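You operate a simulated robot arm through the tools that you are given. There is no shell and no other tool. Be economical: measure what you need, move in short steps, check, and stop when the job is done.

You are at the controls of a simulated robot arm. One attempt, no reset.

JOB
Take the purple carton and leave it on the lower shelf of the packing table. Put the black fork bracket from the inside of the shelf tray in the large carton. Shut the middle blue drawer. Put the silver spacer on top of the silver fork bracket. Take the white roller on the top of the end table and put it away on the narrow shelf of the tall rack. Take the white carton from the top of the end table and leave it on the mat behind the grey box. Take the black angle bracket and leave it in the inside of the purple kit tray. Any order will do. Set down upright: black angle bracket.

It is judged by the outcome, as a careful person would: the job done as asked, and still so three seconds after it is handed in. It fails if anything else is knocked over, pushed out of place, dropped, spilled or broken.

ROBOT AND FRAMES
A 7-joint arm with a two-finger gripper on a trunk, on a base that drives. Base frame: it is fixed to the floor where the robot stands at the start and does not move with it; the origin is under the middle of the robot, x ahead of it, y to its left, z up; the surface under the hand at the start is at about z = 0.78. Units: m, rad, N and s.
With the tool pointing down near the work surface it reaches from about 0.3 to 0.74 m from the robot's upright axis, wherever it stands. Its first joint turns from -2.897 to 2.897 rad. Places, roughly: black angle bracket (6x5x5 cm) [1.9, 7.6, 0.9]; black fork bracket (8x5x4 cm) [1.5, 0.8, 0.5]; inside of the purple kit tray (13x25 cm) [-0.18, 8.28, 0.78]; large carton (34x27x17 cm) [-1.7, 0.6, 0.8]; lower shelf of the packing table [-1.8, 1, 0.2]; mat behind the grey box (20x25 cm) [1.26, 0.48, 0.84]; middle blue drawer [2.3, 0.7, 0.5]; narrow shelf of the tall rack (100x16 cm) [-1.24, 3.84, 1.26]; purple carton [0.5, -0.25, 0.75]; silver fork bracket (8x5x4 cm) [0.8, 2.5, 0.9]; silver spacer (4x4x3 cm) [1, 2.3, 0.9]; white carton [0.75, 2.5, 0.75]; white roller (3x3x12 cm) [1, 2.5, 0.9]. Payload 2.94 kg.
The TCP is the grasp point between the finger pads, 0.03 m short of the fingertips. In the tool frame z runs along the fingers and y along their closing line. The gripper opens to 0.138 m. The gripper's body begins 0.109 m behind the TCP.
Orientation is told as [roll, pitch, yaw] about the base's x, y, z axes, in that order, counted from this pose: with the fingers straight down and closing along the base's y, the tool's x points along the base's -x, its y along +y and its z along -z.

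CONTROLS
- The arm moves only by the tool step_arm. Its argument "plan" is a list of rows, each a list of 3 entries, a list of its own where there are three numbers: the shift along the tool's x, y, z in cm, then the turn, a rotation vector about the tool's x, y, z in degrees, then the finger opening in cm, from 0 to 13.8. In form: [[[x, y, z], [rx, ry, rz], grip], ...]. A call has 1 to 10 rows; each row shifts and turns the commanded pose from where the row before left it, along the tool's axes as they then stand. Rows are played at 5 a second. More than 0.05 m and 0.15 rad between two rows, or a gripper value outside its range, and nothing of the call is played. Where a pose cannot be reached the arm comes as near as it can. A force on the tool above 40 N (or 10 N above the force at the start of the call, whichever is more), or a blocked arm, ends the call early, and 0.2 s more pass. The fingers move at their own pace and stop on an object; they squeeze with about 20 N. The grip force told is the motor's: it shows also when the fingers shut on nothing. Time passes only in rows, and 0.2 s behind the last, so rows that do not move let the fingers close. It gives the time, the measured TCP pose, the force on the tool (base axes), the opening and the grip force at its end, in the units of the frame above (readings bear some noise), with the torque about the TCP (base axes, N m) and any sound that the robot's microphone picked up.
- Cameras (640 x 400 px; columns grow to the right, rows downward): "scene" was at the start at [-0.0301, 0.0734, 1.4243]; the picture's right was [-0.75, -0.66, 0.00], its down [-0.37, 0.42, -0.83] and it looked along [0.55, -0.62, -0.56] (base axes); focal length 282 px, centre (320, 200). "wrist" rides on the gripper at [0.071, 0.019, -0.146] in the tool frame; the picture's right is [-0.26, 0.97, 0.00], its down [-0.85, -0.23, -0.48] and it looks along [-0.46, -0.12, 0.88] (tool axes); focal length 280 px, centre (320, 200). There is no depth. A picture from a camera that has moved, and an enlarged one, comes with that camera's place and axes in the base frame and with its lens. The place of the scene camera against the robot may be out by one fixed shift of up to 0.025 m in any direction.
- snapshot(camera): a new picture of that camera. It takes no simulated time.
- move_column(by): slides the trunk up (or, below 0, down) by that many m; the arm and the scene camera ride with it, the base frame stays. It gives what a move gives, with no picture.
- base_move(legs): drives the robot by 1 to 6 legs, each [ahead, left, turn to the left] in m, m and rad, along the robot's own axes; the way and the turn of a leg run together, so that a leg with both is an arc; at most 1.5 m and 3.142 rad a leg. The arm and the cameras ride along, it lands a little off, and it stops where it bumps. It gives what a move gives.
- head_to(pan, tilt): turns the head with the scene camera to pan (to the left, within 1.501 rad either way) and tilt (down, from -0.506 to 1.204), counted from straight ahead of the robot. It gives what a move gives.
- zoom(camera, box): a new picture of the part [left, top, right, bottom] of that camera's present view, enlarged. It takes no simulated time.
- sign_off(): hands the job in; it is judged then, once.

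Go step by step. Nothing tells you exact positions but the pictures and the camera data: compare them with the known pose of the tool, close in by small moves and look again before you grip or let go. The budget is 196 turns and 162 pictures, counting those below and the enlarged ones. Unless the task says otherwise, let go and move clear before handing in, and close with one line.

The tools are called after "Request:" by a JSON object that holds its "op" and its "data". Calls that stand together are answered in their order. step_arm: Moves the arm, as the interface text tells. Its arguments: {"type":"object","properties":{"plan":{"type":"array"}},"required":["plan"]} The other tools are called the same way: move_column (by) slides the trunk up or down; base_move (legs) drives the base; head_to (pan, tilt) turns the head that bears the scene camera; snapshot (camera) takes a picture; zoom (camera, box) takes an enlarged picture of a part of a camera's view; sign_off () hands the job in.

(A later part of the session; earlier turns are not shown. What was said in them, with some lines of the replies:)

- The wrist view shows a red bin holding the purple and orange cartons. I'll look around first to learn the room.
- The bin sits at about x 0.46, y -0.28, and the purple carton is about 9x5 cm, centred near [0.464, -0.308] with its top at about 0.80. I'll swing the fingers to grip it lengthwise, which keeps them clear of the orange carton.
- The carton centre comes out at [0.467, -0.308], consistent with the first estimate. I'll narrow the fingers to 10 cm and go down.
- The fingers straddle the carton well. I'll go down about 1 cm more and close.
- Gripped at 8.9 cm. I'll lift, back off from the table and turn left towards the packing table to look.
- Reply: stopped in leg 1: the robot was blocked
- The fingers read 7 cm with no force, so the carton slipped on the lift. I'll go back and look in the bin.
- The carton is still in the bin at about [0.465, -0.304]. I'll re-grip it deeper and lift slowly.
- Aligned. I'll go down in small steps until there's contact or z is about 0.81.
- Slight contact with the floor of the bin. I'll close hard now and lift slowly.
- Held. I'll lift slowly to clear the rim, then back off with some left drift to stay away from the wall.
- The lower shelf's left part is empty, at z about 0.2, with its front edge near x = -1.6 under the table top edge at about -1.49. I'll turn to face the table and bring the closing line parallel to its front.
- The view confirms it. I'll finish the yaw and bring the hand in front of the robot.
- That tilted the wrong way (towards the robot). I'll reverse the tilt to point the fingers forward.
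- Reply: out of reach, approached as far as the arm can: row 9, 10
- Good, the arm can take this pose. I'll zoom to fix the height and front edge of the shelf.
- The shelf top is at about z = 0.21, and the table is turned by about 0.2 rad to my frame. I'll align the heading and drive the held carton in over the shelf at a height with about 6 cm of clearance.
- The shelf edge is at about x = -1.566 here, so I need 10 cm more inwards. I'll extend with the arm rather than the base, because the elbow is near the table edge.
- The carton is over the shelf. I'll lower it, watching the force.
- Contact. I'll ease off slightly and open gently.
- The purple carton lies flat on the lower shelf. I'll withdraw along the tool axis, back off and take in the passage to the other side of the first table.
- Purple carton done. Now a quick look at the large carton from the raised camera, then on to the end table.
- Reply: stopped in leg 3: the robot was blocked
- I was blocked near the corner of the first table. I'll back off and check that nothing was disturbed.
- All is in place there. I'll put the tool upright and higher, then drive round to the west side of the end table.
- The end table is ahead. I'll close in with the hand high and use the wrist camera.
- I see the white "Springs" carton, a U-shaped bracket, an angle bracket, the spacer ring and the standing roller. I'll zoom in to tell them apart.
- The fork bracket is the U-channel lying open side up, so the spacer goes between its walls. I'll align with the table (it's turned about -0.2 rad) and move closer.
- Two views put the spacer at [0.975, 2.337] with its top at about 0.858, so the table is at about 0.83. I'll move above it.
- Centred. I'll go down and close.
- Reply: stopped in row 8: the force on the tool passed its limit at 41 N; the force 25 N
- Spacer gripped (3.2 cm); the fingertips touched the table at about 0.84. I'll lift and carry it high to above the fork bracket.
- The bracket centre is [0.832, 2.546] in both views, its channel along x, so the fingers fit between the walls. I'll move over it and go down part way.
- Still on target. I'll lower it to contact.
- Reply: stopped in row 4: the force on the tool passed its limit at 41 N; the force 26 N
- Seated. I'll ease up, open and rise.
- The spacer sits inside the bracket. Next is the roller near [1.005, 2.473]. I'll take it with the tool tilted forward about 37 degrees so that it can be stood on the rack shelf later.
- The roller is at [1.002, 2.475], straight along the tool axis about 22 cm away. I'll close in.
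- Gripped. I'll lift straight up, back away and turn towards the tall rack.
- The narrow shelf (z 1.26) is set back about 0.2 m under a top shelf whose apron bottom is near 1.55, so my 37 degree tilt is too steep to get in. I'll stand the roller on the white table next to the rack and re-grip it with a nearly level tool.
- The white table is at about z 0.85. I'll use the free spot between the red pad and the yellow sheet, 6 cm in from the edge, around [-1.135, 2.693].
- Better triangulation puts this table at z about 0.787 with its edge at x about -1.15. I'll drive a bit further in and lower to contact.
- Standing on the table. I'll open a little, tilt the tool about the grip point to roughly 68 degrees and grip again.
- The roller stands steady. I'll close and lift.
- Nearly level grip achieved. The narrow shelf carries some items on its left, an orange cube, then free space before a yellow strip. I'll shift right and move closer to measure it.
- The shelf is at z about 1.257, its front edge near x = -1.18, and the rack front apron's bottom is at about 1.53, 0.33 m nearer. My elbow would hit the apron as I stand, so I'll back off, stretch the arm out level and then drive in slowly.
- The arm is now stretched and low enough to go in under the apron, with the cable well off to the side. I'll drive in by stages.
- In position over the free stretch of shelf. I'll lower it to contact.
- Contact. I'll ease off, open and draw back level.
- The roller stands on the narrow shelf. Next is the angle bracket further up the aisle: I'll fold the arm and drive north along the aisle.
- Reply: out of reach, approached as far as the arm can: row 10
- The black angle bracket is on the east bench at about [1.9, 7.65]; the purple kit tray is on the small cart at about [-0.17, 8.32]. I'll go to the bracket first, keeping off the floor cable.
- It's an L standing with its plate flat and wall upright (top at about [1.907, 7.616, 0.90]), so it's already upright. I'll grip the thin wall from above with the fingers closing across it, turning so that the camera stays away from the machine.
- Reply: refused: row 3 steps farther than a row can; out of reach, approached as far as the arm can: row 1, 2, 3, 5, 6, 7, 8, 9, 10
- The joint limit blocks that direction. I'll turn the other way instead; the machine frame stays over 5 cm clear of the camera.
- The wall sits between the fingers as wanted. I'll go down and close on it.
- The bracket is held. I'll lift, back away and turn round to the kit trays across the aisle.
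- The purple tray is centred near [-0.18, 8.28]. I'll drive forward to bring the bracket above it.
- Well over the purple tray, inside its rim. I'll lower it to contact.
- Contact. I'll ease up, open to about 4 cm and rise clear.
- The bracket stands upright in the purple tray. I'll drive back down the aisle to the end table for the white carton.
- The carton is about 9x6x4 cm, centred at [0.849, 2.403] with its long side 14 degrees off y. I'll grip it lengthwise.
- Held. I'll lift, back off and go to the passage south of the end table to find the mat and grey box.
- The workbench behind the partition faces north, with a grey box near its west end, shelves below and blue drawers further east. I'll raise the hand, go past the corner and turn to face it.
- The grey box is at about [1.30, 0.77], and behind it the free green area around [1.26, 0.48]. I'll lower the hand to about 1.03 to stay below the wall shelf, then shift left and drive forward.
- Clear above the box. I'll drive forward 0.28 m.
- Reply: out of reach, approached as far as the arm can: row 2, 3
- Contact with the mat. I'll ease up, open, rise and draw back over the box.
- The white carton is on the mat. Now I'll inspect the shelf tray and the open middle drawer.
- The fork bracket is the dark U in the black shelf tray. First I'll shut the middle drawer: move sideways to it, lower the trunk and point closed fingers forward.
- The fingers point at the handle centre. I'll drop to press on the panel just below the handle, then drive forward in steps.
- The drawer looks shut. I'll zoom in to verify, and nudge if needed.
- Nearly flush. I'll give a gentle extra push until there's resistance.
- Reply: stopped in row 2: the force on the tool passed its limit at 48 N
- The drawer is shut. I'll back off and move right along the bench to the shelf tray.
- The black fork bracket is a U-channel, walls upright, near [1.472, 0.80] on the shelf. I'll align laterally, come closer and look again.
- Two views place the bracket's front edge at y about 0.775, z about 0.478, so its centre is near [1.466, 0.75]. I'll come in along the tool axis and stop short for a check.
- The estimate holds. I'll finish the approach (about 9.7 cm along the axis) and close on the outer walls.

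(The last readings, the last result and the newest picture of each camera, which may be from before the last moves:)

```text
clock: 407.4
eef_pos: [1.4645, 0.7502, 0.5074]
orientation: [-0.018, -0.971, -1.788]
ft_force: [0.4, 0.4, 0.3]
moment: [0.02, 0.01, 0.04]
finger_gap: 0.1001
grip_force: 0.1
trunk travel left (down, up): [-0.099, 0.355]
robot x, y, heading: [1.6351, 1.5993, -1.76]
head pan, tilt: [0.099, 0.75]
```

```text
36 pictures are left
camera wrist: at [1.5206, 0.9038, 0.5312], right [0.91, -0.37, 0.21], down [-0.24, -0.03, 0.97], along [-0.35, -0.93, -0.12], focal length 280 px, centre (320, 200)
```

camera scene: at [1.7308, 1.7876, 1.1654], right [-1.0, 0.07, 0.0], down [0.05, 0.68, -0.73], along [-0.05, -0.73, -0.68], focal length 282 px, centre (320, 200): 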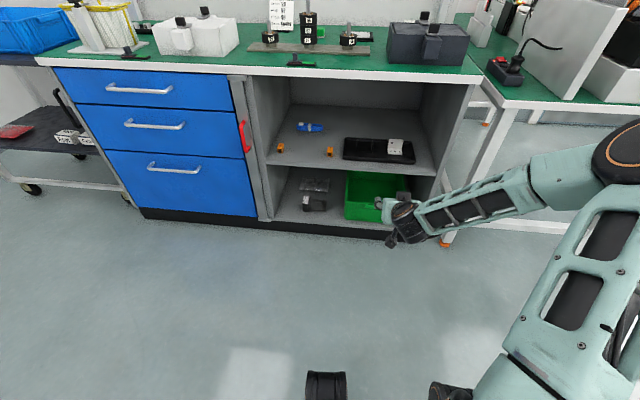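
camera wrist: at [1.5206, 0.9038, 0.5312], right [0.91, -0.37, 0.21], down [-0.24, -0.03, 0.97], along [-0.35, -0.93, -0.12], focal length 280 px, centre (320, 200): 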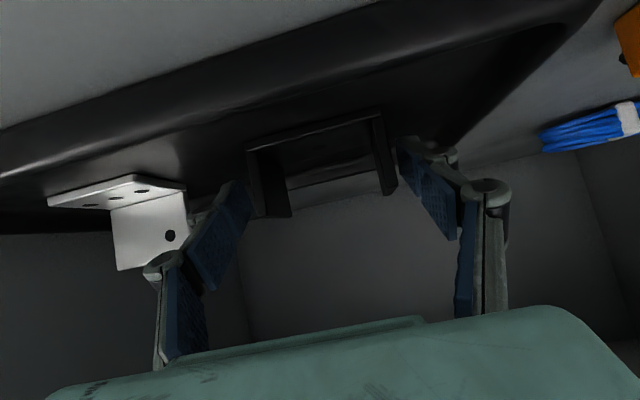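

Request:
{"op": "step_arm", "data": {"plan": [[[0, 0, 0], [0, 0, 0], 8.5], [[0, 0, 0], [0, 0, 0], 7], [[0, 0, 0], [0, 0, 0], 5], [[0, 0, 0], [0, 0, 0], 3], [[0, 0, 0], [0, 0, 0], 3], [[0, 0, 0], [0, 0, 0], 3]]}}

Request:
{"op": "step_arm", "data": {"plan": [[[-0.4, 0, -0.3], [0, 0, 0], 3], [[-0.8, 0, -0.55], [0, 0, 0], 3], [[-1.2, 0, -0.85], [0, 0, 0], 3], [[-0.8, 0, -0.55], [0, 0, 0], 3], [[0, 0, 0], [0, 0, 0], 3]]}}

Request:
{"op": "snapshot", "data": {"camera": "wrist"}}

```text
clock: 408.8
eef_pos: [1.4653, 0.7512, 0.5084]
orientation: [-0.016, -0.969, -1.789]
ft_force: [1.6, 0.4, 1.5]
moment: [0.01, -0.09, -0.04]
finger_gap: 0.0694
grip_force: 19.8
trunk travel left (down, up): [-0.099, 0.355]
robot x, y, heading: [1.6383, 1.6005, -1.762]
head pan, tilt: [0.099, 0.75]
```

```text
clock: 410.0
eef_pos: [1.4666, 0.7534, 0.5467]
orientation: [-0.016, -0.971, -1.79]
ft_force: [0.5, -0.5, -0.7]
moment: [0.0, 0.01, 0.02]
finger_gap: 0.0694
grip_force: 20.2
trunk travel left (down, up): [-0.099, 0.355]
robot x, y, heading: [1.6329, 1.5976, -1.76]
head pan, tilt: [0.099, 0.75]
```

```text
35 pictures are left
camera wrist: at [1.5211, 0.9047, 0.5705], right [0.91, -0.37, 0.21], down [-0.24, -0.03, 0.97], along [-0.35, -0.93, -0.12], focal length 280 px, centre (320, 200)
```

wrist: 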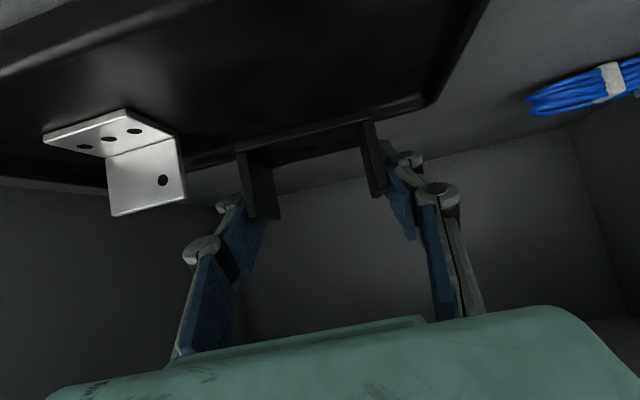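

The fork bracket is gripped and clear of the tray. I'll lift slightly more, back out, raise the trunk and bring the tool upright.

Request:
{"op": "step_arm", "data": {"plan": [[[-1.2, 0, -0.85], [0, 0, 0], 3], [[0, 0, 0], [0, 0, 0], 3]]}}

Request:
{"op": "base_move", "data": {"legs": [[-0.3, 0.0, 0.0]]}}

Request:
{"op": "move_column", "data": {"by": 0.35}}

Request:
{"op": "step_arm", "data": {"plan": [[[-2, 0, -3], [0, 8, 0], 3], [[-2, 0, -3], [0, 8, 0], 3], [[0, 0, -3], [0, 8, 0], 3], [[0, 0, -3], [0, 8, 0], 3], [[0, 0, -3], [0, 8, 0], 3], [[0, 0, -3], [0, 8, 0], 3], [[0, 0, -2], [0, 7.5, 0], 3]]}}

Request:
{"op": "snapshot", "data": {"camera": "wrist"}}

```text
clock: 410.6
eef_pos: [1.465, 0.7524, 0.5623]
orientation: [-0.017, -0.97, -1.786]
ft_force: [0.0, -0.2, -1.0]
moment: [-0.01, 0.01, 0.0]
finger_gap: 0.0693
grip_force: 20.1
trunk travel left (down, up): [-0.099, 0.355]
robot x, y, heading: [1.6392, 1.6017, -1.765]
head pan, tilt: [0.099, 0.75]
```

```text
clock: 412.7
eef_pos: [1.5225, 1.0497, 0.5597]
orientation: [-0.016, -0.97, -1.789]
ft_force: [-0.1, -0.5, -1.9]
moment: [0.0, 0.0, 0.0]
finger_gap: 0.0694
grip_force: 20.1
trunk travel left (down, up): [-0.099, 0.355]
robot x, y, heading: [1.6906, 1.8985, -1.763]
head pan, tilt: [0.099, 0.75]
```

```text
clock: 416.1
eef_pos: [1.5214, 1.0483, 0.91]
orientation: [-0.016, -0.971, -1.788]
ft_force: [0.1, -0.6, -0.4]
moment: [-0.01, 0.05, -0.01]
finger_gap: 0.0695
grip_force: 19.8
trunk travel left (down, up): [-0.449, 0.005]
robot x, y, heading: [1.6945, 1.8978, -1.765]
head pan, tilt: [0.099, 0.75]
```

```text
clock: 417.7
eef_pos: [1.5651, 1.1907, 1.0981]
orientation: [-0.011, -0.003, -1.802]
ft_force: [0.8, 0.8, -1.9]
moment: [-0.1, 0.05, 0.02]
finger_gap: 0.0695
grip_force: 20.0
out of reach, approached as far as the arm can: row 6, 7
trunk travel left (down, up): [-0.449, 0.005]
robot x, y, heading: [1.6948, 1.8943, -1.767]
head pan, tilt: [0.099, 0.75]
```

```text
34 pictures are left
camera wrist: at [1.6011, 1.2556, 1.2438], right [0.88, -0.48, -0.01], down [-0.41, -0.77, 0.48], along [-0.24, -0.42, -0.88], focal length 280 px, centre (320, 200)
```

wrist: 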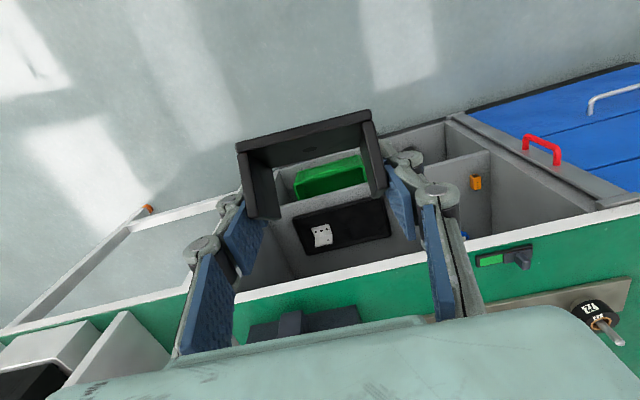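

Held. Now across to the packing table: turn in the passage, drive west, then strafe to face the large carton.

Request:
{"op": "base_move", "data": {"legs": [[0.2, 0.0, 0.0], [0.0, 0.0, -1.57], [1.5, 0.0, 0.0], [0.5, 0.0, 0.0], [0.0, 1.45, 0.0]]}}

Request:
{"op": "head_to", "data": {"pan": 0.1, "tilt": 0.5}}

Request:
{"op": "snapshot", "data": {"camera": "scene"}}

Request:
{"op": "snapshot", "data": {"camera": "wrist"}}

```text
clock: 425.3
eef_pos: [0.6717, 1.8676, 1.0952]
orientation: [-0.013, -0.003, 2.914]
ft_force: [0.4, -0.6, -1.6]
moment: [0.04, 0.06, -0.01]
finger_gap: 0.0696
grip_force: 20.2
trunk travel left (down, up): [-0.449, 0.005]
robot x, y, heading: [1.3809, 1.7439, 2.96]
head pan, tilt: [0.099, 0.75]
stopped in leg 3: the robot was blocked; the commanded pose is now the measured one
```

```text
clock: 426.1
eef_pos: [0.6713, 1.8685, 1.0951]
orientation: [-0.011, -0.004, 2.915]
ft_force: [-0.2, -0.2, -1.3]
moment: [-0.01, 0.01, 0.0]
finger_gap: 0.0696
grip_force: 19.8
trunk travel left (down, up): [-0.449, 0.005]
robot x, y, heading: [1.3802, 1.7371, 2.954]
head pan, tilt: [0.099, 0.499]
```

```text
33 pictures are left
camera scene: at [1.3347, 1.6062, 1.6313], right [0.08, 1.0, 0.0], down [0.48, -0.04, -0.88], along [-0.87, 0.07, -0.48], focal length 282 px, centre (320, 200)
```

scene: 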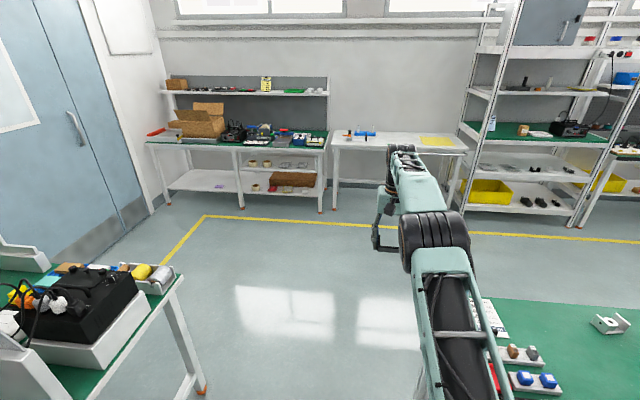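

```text
32 pictures are left
camera wrist: at [0.7364, 1.8324, 1.2412], right [-0.47, -0.88, -0.01], down [-0.78, 0.41, 0.48], along [-0.42, 0.24, -0.88], focal length 280 px, centre (320, 200)
```

wrist: 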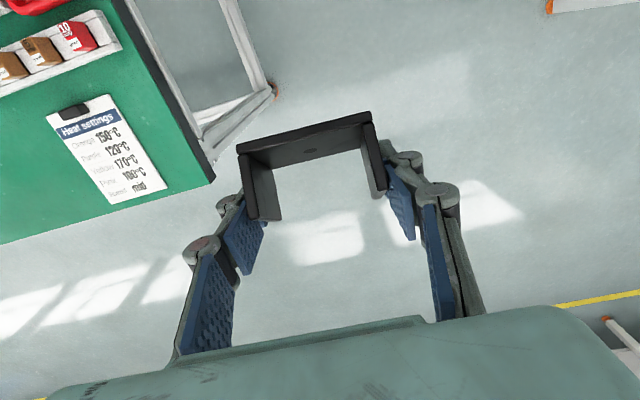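

I was stopped close to the end table's leg. I'll check the items on it, then shift left before going on.

Request:
{"op": "base_move", "data": {"legs": [[0.0, 0.28, 0.0]]}}

Request:
{"op": "head_to", "data": {"pan": -0.6, "tilt": 0.75}}

Request:
{"op": "snapshot", "data": {"camera": "scene"}}

```text
clock: 429.2
eef_pos: [0.6211, 1.5883, 1.0956]
orientation: [-0.012, -0.003, 2.916]
ft_force: [-0.2, -0.2, -1.6]
moment: [0.01, 0.03, 0.01]
finger_gap: 0.0696
grip_force: 20.6
trunk travel left (down, up): [-0.449, 0.005]
robot x, y, heading: [1.3312, 1.4613, 2.957]
head pan, tilt: [0.099, 0.499]
```

```text
clock: 430.2
eef_pos: [0.6206, 1.588, 1.096]
orientation: [-0.011, -0.002, 2.916]
ft_force: [0.1, 0.4, -0.7]
moment: [0.01, 0.02, 0.03]
finger_gap: 0.0697
grip_force: 19.7
trunk travel left (down, up): [-0.449, 0.005]
robot x, y, heading: [1.3296, 1.464, 2.964]
head pan, tilt: [-0.6, 0.75]
```

```text
31 pictures are left
camera scene: at [1.3161, 1.3789, 1.6094], right [0.7, 0.71, 0.0], down [0.49, -0.48, -0.73], along [-0.52, 0.51, -0.68], focal length 282 px, centre (320, 200)
```

scene: 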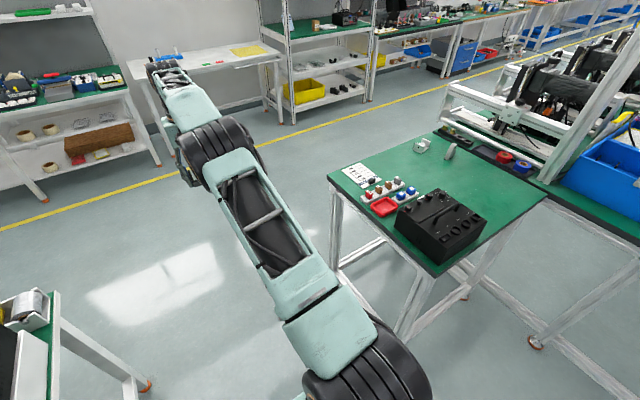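

All in place. On to the packing table.

Request:
{"op": "base_move", "data": {"legs": [[1.5, 0.0, -0.02], [0.15, 0.0, 0.0], [0.0, 1.2, 0.0]]}}

Request:
{"op": "head_to", "data": {"pan": 0.1, "tilt": 0.5}}

Request:
{"op": "snapshot", "data": {"camera": "scene"}}

Request:
{"op": "snapshot", "data": {"camera": "wrist"}}

```text
clock: 448.9
eef_pos: [-1.2344, 0.7635, 1.096]
orientation: [-0.012, -0.002, 2.886]
ft_force: [0.2, -0.1, -0.8]
moment: [0.0, 0.01, -0.04]
finger_gap: 0.0696
grip_force: 20.1
trunk travel left (down, up): [-0.449, 0.005]
robot x, y, heading: [-0.5254, 0.6157, 2.931]
head pan, tilt: [-0.6, 0.75]
```

```text
clock: 450.0
eef_pos: [-1.2342, 0.7622, 1.0961]
orientation: [-0.012, -0.003, 2.883]
ft_force: [0.0, 0.5, -0.7]
moment: [0.01, 0.03, -0.03]
finger_gap: 0.0696
grip_force: 19.6
trunk travel left (down, up): [-0.449, 0.005]
robot x, y, heading: [-0.527, 0.6169, 2.926]
head pan, tilt: [0.099, 0.499]
```

```text
30 pictures are left
camera scene: at [-0.5799, 0.4805, 1.6313], right [0.11, 0.99, 0.0], down [0.48, -0.05, -0.88], along [-0.87, 0.1, -0.48], focal length 282 px, centre (320, 200)
```

scene: 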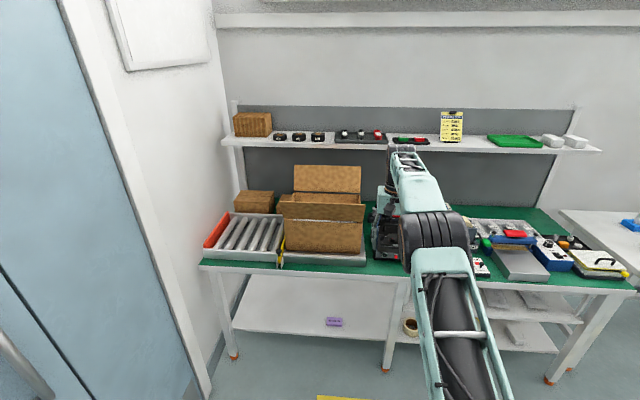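

```text
29 pictures are left
camera wrist: at [-1.1712, 0.7243, 1.2411], right [-0.5, -0.87, -0.01], down [-0.76, 0.43, 0.48], along [-0.41, 0.25, -0.88], focal length 280 px, centre (320, 200)
```

wrist: 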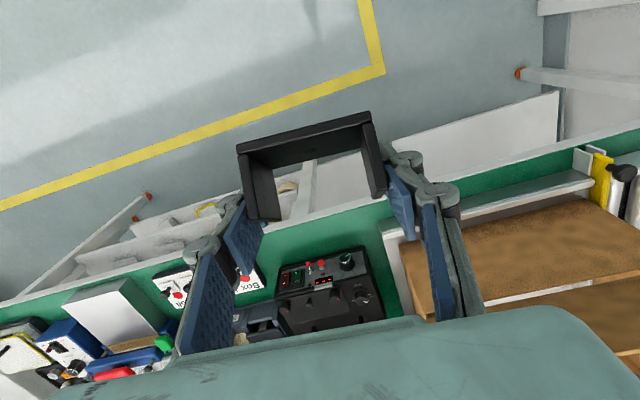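

I see the carton, its front flap leaning outward with the tip at about 1.09. I'll raise the hand to about 1.21, shift left and view the opening from above.

Request:
{"op": "step_arm", "data": {"plan": [[[2.5, 0, -3], [0, 0, 0], 3], [[2.5, 0, -3], [0, 0, 0], 3], [[2.5, 0, -3], [0, 0, 0], 3], [[2.5, 0, -3], [0, 0, 0], 3]]}}

Request:
{"op": "base_move", "data": {"legs": [[0.0, 0.26, 0.0], [0.3, 0.0, 0.0]]}}

Request:
{"op": "snapshot", "data": {"camera": "wrist"}}

Request:
{"op": "snapshot", "data": {"camera": "scene"}}

```text
clock: 451.0
eef_pos: [-1.1355, 0.7347, 1.2168]
orientation: [-0.012, -0.003, 2.886]
ft_force: [0.5, 0.1, -1.3]
moment: [0.0, 0.08, -0.05]
finger_gap: 0.0697
grip_force: 19.9
trunk travel left (down, up): [-0.449, 0.005]
robot x, y, heading: [-0.5327, 0.615, 2.93]
head pan, tilt: [0.099, 0.499]
```

```text
clock: 455.5
eef_pos: [-1.4842, 0.5426, 1.2154]
orientation: [-0.014, -0.003, 2.886]
ft_force: [-0.4, -0.2, -2.0]
moment: [0.04, -0.01, -0.02]
finger_gap: 0.0699
grip_force: 20.2
trunk travel left (down, up): [-0.449, 0.005]
robot x, y, heading: [-0.8752, 0.4219, 2.929]
head pan, tilt: [0.099, 0.499]
```

```text
28 pictures are left
camera wrist: at [-1.4208, 0.5042, 1.3607], right [-0.5, -0.87, -0.01], down [-0.76, 0.43, 0.48], along [-0.41, 0.25, -0.88], focal length 280 px, centre (320, 200)
```

wrist: 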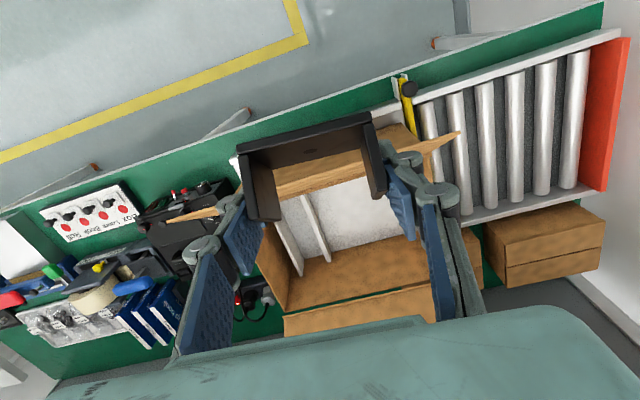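

```text
27 pictures are left
camera scene: at [-0.9265, 0.2885, 1.6313], right [0.11, 0.99, 0.0], down [0.48, -0.05, -0.88], along [-0.87, 0.1, -0.48], focal length 282 px, centre (320, 200)
```

scene: 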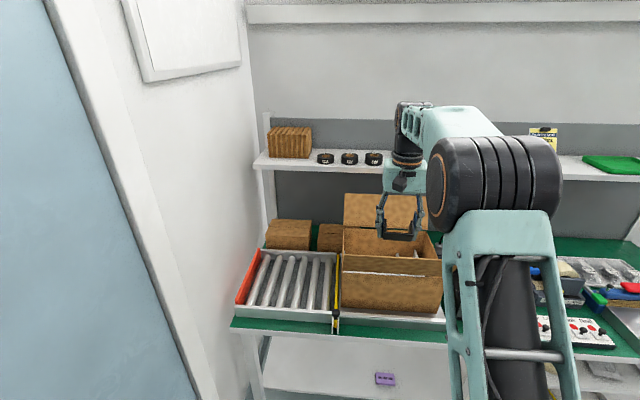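

The opening is clear: white strips on its far-right side, with free floor centred near [-1.74, 0.575]. I'll drive the hand over it.

Request:
{"op": "base_move", "data": {"legs": [[0.255, 0.023, 0.0]]}}

Request:
{"op": "snapshot", "data": {"camera": "wrist"}}

Request:
{"op": "snapshot", "data": {"camera": "scene"}}

```text
clock: 457.3
eef_pos: [-1.7352, 0.5732, 1.2152]
orientation: [-0.013, -0.001, 2.887]
ft_force: [0.3, 0.0, -0.4]
moment: [0.02, 0.0, 0.01]
finger_gap: 0.0698
grip_force: 20.0
trunk travel left (down, up): [-0.449, 0.005]
robot x, y, heading: [-1.1276, 0.4531, 2.933]
head pan, tilt: [0.099, 0.499]
```

```text
26 pictures are left
camera wrist: at [-1.6716, 0.5342, 1.3607], right [-0.5, -0.87, -0.01], down [-0.76, 0.43, 0.48], along [-0.41, 0.25, -0.88], focal length 280 px, centre (320, 200)
```

wrist: 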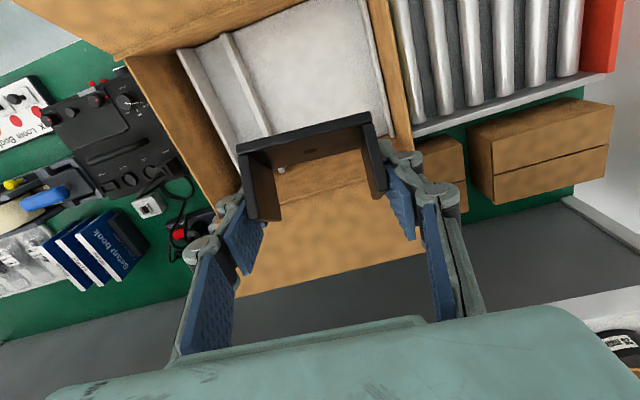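

```text
25 pictures are left
camera scene: at [-1.1776, 0.3179, 1.6313], right [0.11, 0.99, 0.0], down [0.48, -0.05, -0.88], along [-0.87, 0.1, -0.48], focal length 282 px, centre (320, 200)
```

scene: 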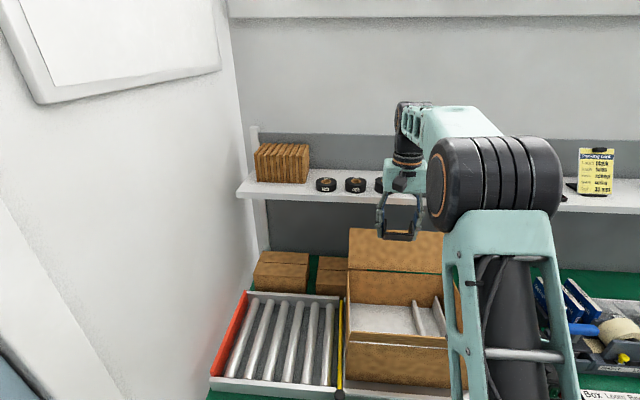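

The spot straight below the hand (image about (322, 92)) is free carton floor. I'll lower it in.

Request:
{"op": "step_arm", "data": {"plan": [[[0, 0, 4.5], [0, 0, 0], 3], [[0, 0, 4.5], [0, 0, 0], 3], [[0, 0, 4.5], [0, 0, 0], 3], [[0, 0, 4.5], [0, 0, 0], 3], [[0, 0, 4.5], [0, 0, 0], 3], [[0, 0, 4.5], [0, 0, 0], 3], [[0, 0, 2], [0, 0, 0], 3], [[0, 0, 0], [0, 0, 0], 3]]}}

Request:
{"op": "snapshot", "data": {"camera": "wrist"}}

```text
clock: 459.1
eef_pos: [-1.7337, 0.5754, 0.9244]
orientation: [-0.012, -0.002, 2.889]
ft_force: [-0.4, -0.1, -0.4]
moment: [0.01, 0.02, -0.01]
finger_gap: 0.0696
grip_force: 19.3
trunk travel left (down, up): [-0.449, 0.005]
robot x, y, heading: [-1.1276, 0.4547, 2.933]
head pan, tilt: [0.099, 0.499]
```

```text
24 pictures are left
camera wrist: at [-1.6701, 0.5374, 1.0711], right [-0.5, -0.87, -0.01], down [-0.76, 0.43, 0.48], along [-0.41, 0.25, -0.88], focal length 280 px, centre (320, 200)
```

wrist: 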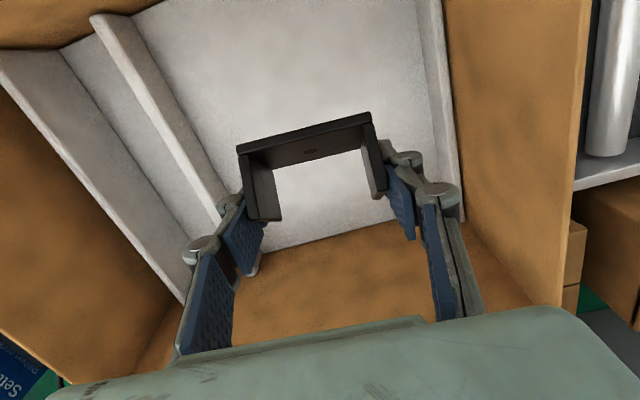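

Request:
{"op": "step_arm", "data": {"plan": [[[0, 0, 3], [0, 0, 0], 3], [[0, 0, 2], [0, 0, 0], 3], [[0, 0, 0.8], [0, 0, 0], 3], [[0, 0, 0.5], [0, 0, 0], 3], [[0, 0, 0.5], [0, 0, 0], 3], [[0, 0, 0.4], [0, 0, 0], 3], [[0, 0, 0.4], [0, 0, 0], 3], [[0, 0, 0.4], [0, 0, 0], 3]]}}

Request:
{"op": "snapshot", "data": {"camera": "wrist"}}

```text
clock: 460.9
eef_pos: [-1.7336, 0.5771, 0.8446]
orientation: [-0.012, -0.003, 2.888]
ft_force: [-0.1, -0.4, -2.0]
moment: [0.01, -0.01, 0.02]
finger_gap: 0.0697
grip_force: 19.9
trunk travel left (down, up): [-0.449, 0.005]
robot x, y, heading: [-1.1294, 0.4516, 2.929]
head pan, tilt: [0.099, 0.499]
```

```text
23 pictures are left
camera wrist: at [-1.6702, 0.5387, 0.9909], right [-0.5, -0.87, -0.01], down [-0.76, 0.43, 0.48], along [-0.41, 0.25, -0.88], focal length 280 px, centre (320, 200)
```

wrist: 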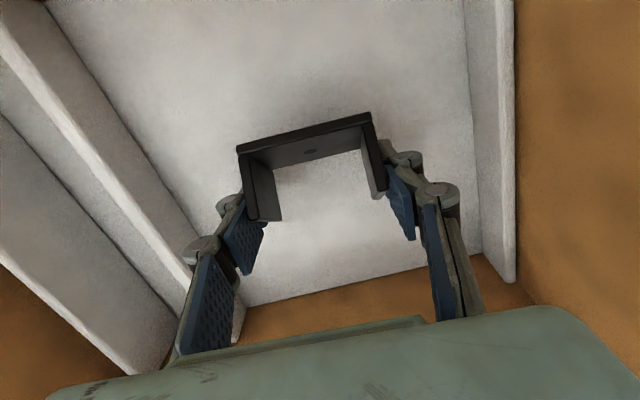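

Request:
{"op": "step_arm", "data": {"plan": [[[0, 0, 0.5], [0, 0, 0], 3], [[0, 0, 0.4], [0, 0, 0], 3], [[0, 0, 0.3], [0, 0, 0], 3], [[0, 0, 0.3], [0, 0, 0], 3], [[0, 0, 0.3], [0, 0, 0], 3], [[0, 0, 0.3], [0, 0, 0], 3], [[0, 0, 0.3], [0, 0, 0], 3], [[0, 0, 0.3], [0, 0, 0], 3]]}}

Request:
{"op": "snapshot", "data": {"camera": "wrist"}}

```text
clock: 462.3
eef_pos: [-1.734, 0.5777, 0.8321]
orientation: [-0.011, -0.012, 2.888]
ft_force: [9.2, -2.0, 22.1]
moment: [-0.95, -0.16, 0.39]
finger_gap: 0.07
grip_force: 19.8
trunk travel left (down, up): [-0.449, 0.005]
robot x, y, heading: [-1.1282, 0.4515, 2.93]
head pan, tilt: [0.099, 0.499]
stopped in row 6: the force on the tool passed its limit at 43 N (the readings are from after the stop); the commanded pose is now the measured one
```

```text
22 pictures are left
camera wrist: at [-1.6705, 0.5391, 0.9775], right [-0.5, -0.87, -0.01], down [-0.76, 0.43, 0.49], along [-0.42, 0.25, -0.87], focal length 280 px, centre (320, 200)
```

wrist: 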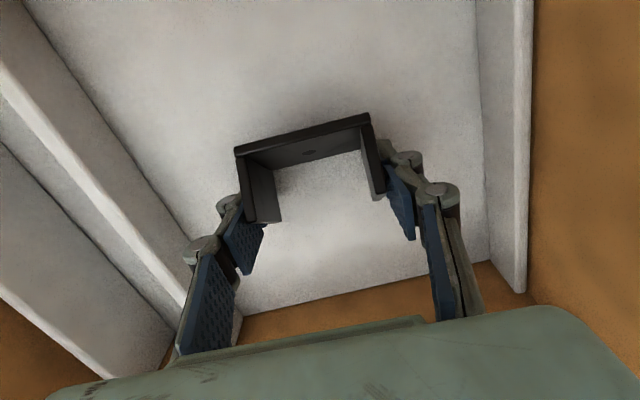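

Contact with the carton floor. I'll ease up and open slightly.

Request:
{"op": "step_arm", "data": {"plan": [[[0, 0, -0.3], [0, 0, 0], 5], [[0, 0, 0], [0, 0, 0], 7.4], [[0, 0, 0], [0, 0, 0], 8], [[0, 0, 0], [0, 0, 0], 8.6], [[0, 0, 0], [0, 0, 0], 8.6]]}}

Request:
{"op": "snapshot", "data": {"camera": "wrist"}}

```text
clock: 463.5
eef_pos: [-1.7365, 0.5782, 0.8313]
orientation: [-0.011, -0.01, 2.887]
ft_force: [0.4, -0.7, 0.4]
moment: [-0.01, 0.0, 0.04]
finger_gap: 0.0859
grip_force: 0.1
trunk travel left (down, up): [-0.449, 0.005]
robot x, y, heading: [-1.1284, 0.4482, 2.937]
head pan, tilt: [0.099, 0.499]
```

```text
21 pictures are left
camera wrist: at [-1.6725, 0.5393, 0.9766], right [-0.5, -0.87, -0.01], down [-0.76, 0.43, 0.49], along [-0.42, 0.25, -0.87], focal length 280 px, centre (320, 200)
```

wrist: 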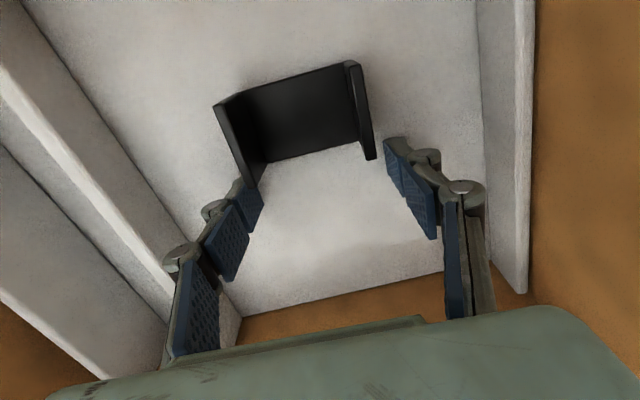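

The bracket rests on the carton floor. I'll rise straight out and back away.

Request:
{"op": "step_arm", "data": {"plan": [[[0, 0, 0], [0, 0, 0], 9.2], [[0, 0, -1.5], [0, 0, 0], 9.2], [[0, 0, -3], [0, 0, 0], 9.2], [[0, 0, -4.5], [0, 0, 0], 9.2], [[0, 0, -4.5], [0, 0, 0], 9.2], [[0, 0, -4.5], [0, 0, 0], 9.2], [[0, 0, -4.5], [0, 0, 0], 9.2], [[0, 0, -4.5], [0, 0, 0], 9.2], [[0, 0, -4.5], [0, 0, 0], 9.2], [[0, 0, -4.5], [0, 0, 0], 9.2]]}}

Request:
{"op": "snapshot", "data": {"camera": "wrist"}}

Request:
{"op": "base_move", "data": {"legs": [[-0.5, 0.0, 0.0]]}}

Request:
{"op": "snapshot", "data": {"camera": "scene"}}

```text
clock: 465.7
eef_pos: [-1.7333, 0.5728, 1.1922]
orientation: [-0.011, -0.007, 2.886]
ft_force: [-0.1, 0.5, 0.6]
moment: [0.01, 0.02, 0.02]
finger_gap: 0.092
grip_force: 0.0
trunk travel left (down, up): [-0.449, 0.005]
robot x, y, heading: [-1.1267, 0.4503, 2.935]
head pan, tilt: [0.099, 0.499]
```

```text
20 pictures are left
camera wrist: at [-1.67, 0.5348, 1.3376], right [-0.5, -0.87, -0.01], down [-0.76, 0.43, 0.48], along [-0.42, 0.25, -0.87], focal length 280 px, centre (320, 200)
```

wrist: 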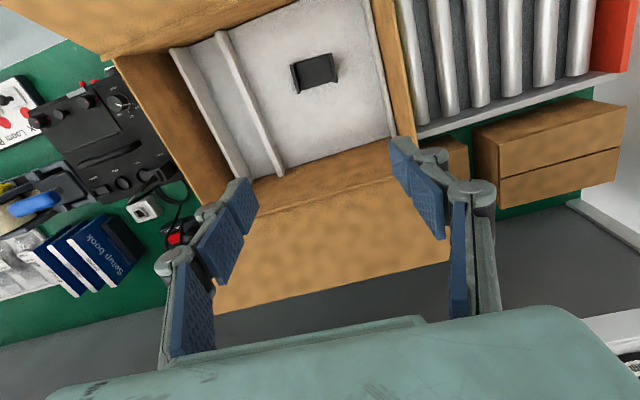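

```text
clock: 468.7
eef_pos: [-1.2486, 0.469, 1.192]
orientation: [-0.011, -0.008, 2.887]
ft_force: [0.2, 0.5, 0.2]
moment: [-0.02, 0.03, -0.02]
finger_gap: 0.0917
grip_force: 0.1
trunk travel left (down, up): [-0.449, 0.005]
robot x, y, heading: [-0.6429, 0.3473, 2.933]
head pan, tilt: [0.099, 0.499]
```

```text
19 pictures are left
camera scene: at [-0.6901, 0.2147, 1.6314], right [0.11, 0.99, 0.0], down [0.48, -0.05, -0.88], along [-0.87, 0.1, -0.48], focal length 282 px, centre (320, 200)
```

scene: 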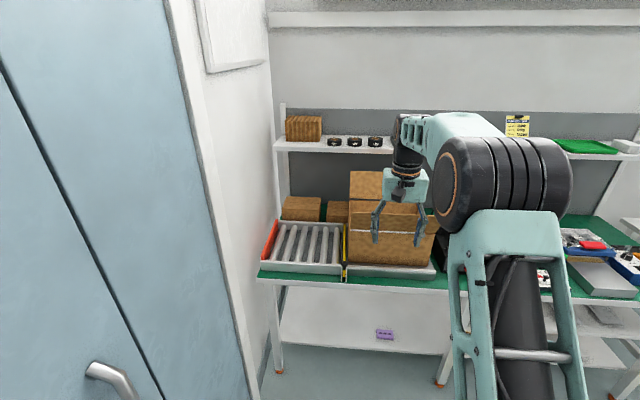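

All seven are placed. I'll do one last check of the spacer on the end table, since I bumped near it.

Request:
{"op": "base_move", "data": {"legs": [[0.2, -0.2, 0.0], [0.0, 0.0, -1.7]]}}

Request:
{"op": "head_to", "data": {"pan": -0.45, "tilt": 0.3}}

Request:
{"op": "snapshot", "data": {"camera": "scene"}}

```text
clock: 475.1
eef_pos: [-0.6072, 1.1769, 1.1918]
orientation: [-0.013, -0.007, 1.203]
ft_force: [0.0, 0.6, -0.3]
moment: [0.01, -0.02, -0.06]
finger_gap: 0.0921
grip_force: 0.1
trunk travel left (down, up): [-0.449, 0.005]
robot x, y, heading: [-0.7938, 0.5867, 1.25]
head pan, tilt: [0.099, 0.499]
```

```text
clock: 476.1
eef_pos: [-0.6076, 1.1767, 1.1914]
orientation: [-0.013, -0.01, 1.204]
ft_force: [1.2, 0.6, 0.5]
moment: [0.0, -0.01, 0.0]
finger_gap: 0.0921
grip_force: 0.0
trunk travel left (down, up): [-0.449, 0.005]
robot x, y, heading: [-0.794, 0.5878, 1.251]
head pan, tilt: [-0.45, 0.3]
```

```text
18 pictures are left
camera scene: at [-0.8933, 0.6248, 1.6497], right [0.72, -0.7, 0.0], down [-0.21, -0.21, -0.96], along [0.67, 0.69, -0.3], focal length 282 px, centre (320, 200)
```

scene: 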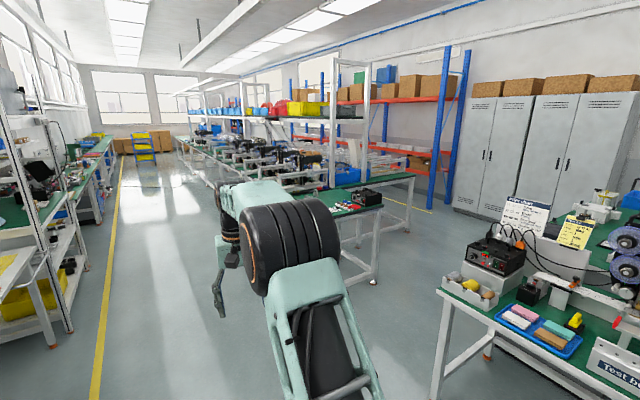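

Request:
{"op": "base_move", "data": {"legs": [[1.2, 0.25, 0.0]]}}

Request:
{"op": "head_to", "data": {"pan": -1.0, "tilt": 0.45}}

Request:
{"op": "snapshot", "data": {"camera": "scene"}}

```text
clock: 482.3
eef_pos: [-0.4794, 2.3867, 1.1912]
orientation: [-0.014, -0.009, 1.212]
ft_force: [-1.0, 0.5, -0.6]
moment: [-0.01, 0.01, -0.01]
finger_gap: 0.0922
grip_force: 0.0
trunk travel left (down, up): [-0.449, 0.005]
robot x, y, heading: [-0.6589, 1.7925, 1.257]
head pan, tilt: [-0.45, 0.3]
```

```text
clock: 483.2
eef_pos: [-0.4792, 2.3848, 1.1905]
orientation: [-0.013, -0.009, 1.215]
ft_force: [0.2, 0.3, -0.2]
moment: [-0.02, -0.02, 0.03]
finger_gap: 0.0921
grip_force: 0.0
trunk travel left (down, up): [-0.449, 0.005]
robot x, y, heading: [-0.6638, 1.7949, 1.261]
head pan, tilt: [-1.0, 0.45]
```

```text
17 pictures are left
camera scene: at [-0.7349, 1.787, 1.6358], right [0.26, -0.97, 0.0], down [-0.42, -0.11, -0.9], along [0.87, 0.23, -0.43], focal length 282 px, centre (320, 200)
```

scene: 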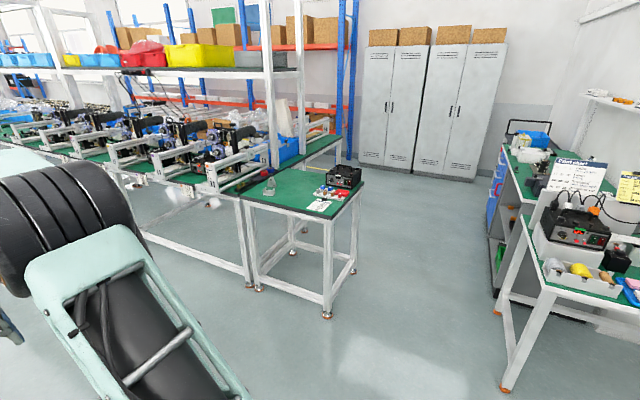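

Request:
{"op": "zoom", "data": {"camera": "scene", "box": [240, 160, 370, 225]}}

```text
4.92 times, centred on (305, 192) of scene
camera zoom: at [-0.7349, 1.787, 1.6358], right [0.26, -0.97, 0.0], down [-0.42, -0.11, -0.9], along [0.87, 0.23, -0.43], focal length 1386 px, centre (394, 237)
```

zoom: 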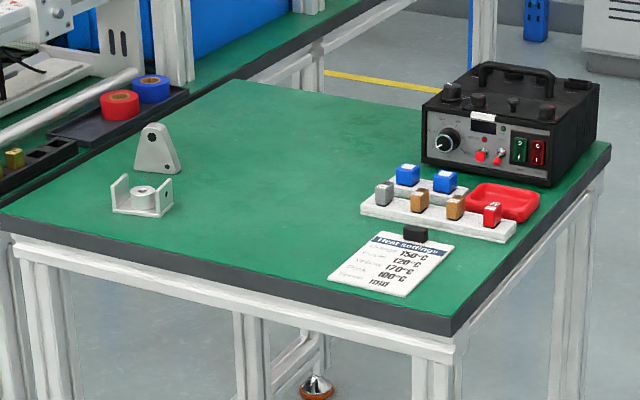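

The spacer still sits inside the silver fork bracket, and everything else on the end table is in place, so I'm handing in.

Request:
{"op": "sign_off", "data": {}}

```text
The job is handed in.
```

All seven tasks are done and handed in: the purple carton, fork bracket, drawer, spacer, roller, white carton and angle bracket are each where you asked, and the angle bracket is upright in the purple kit tray.
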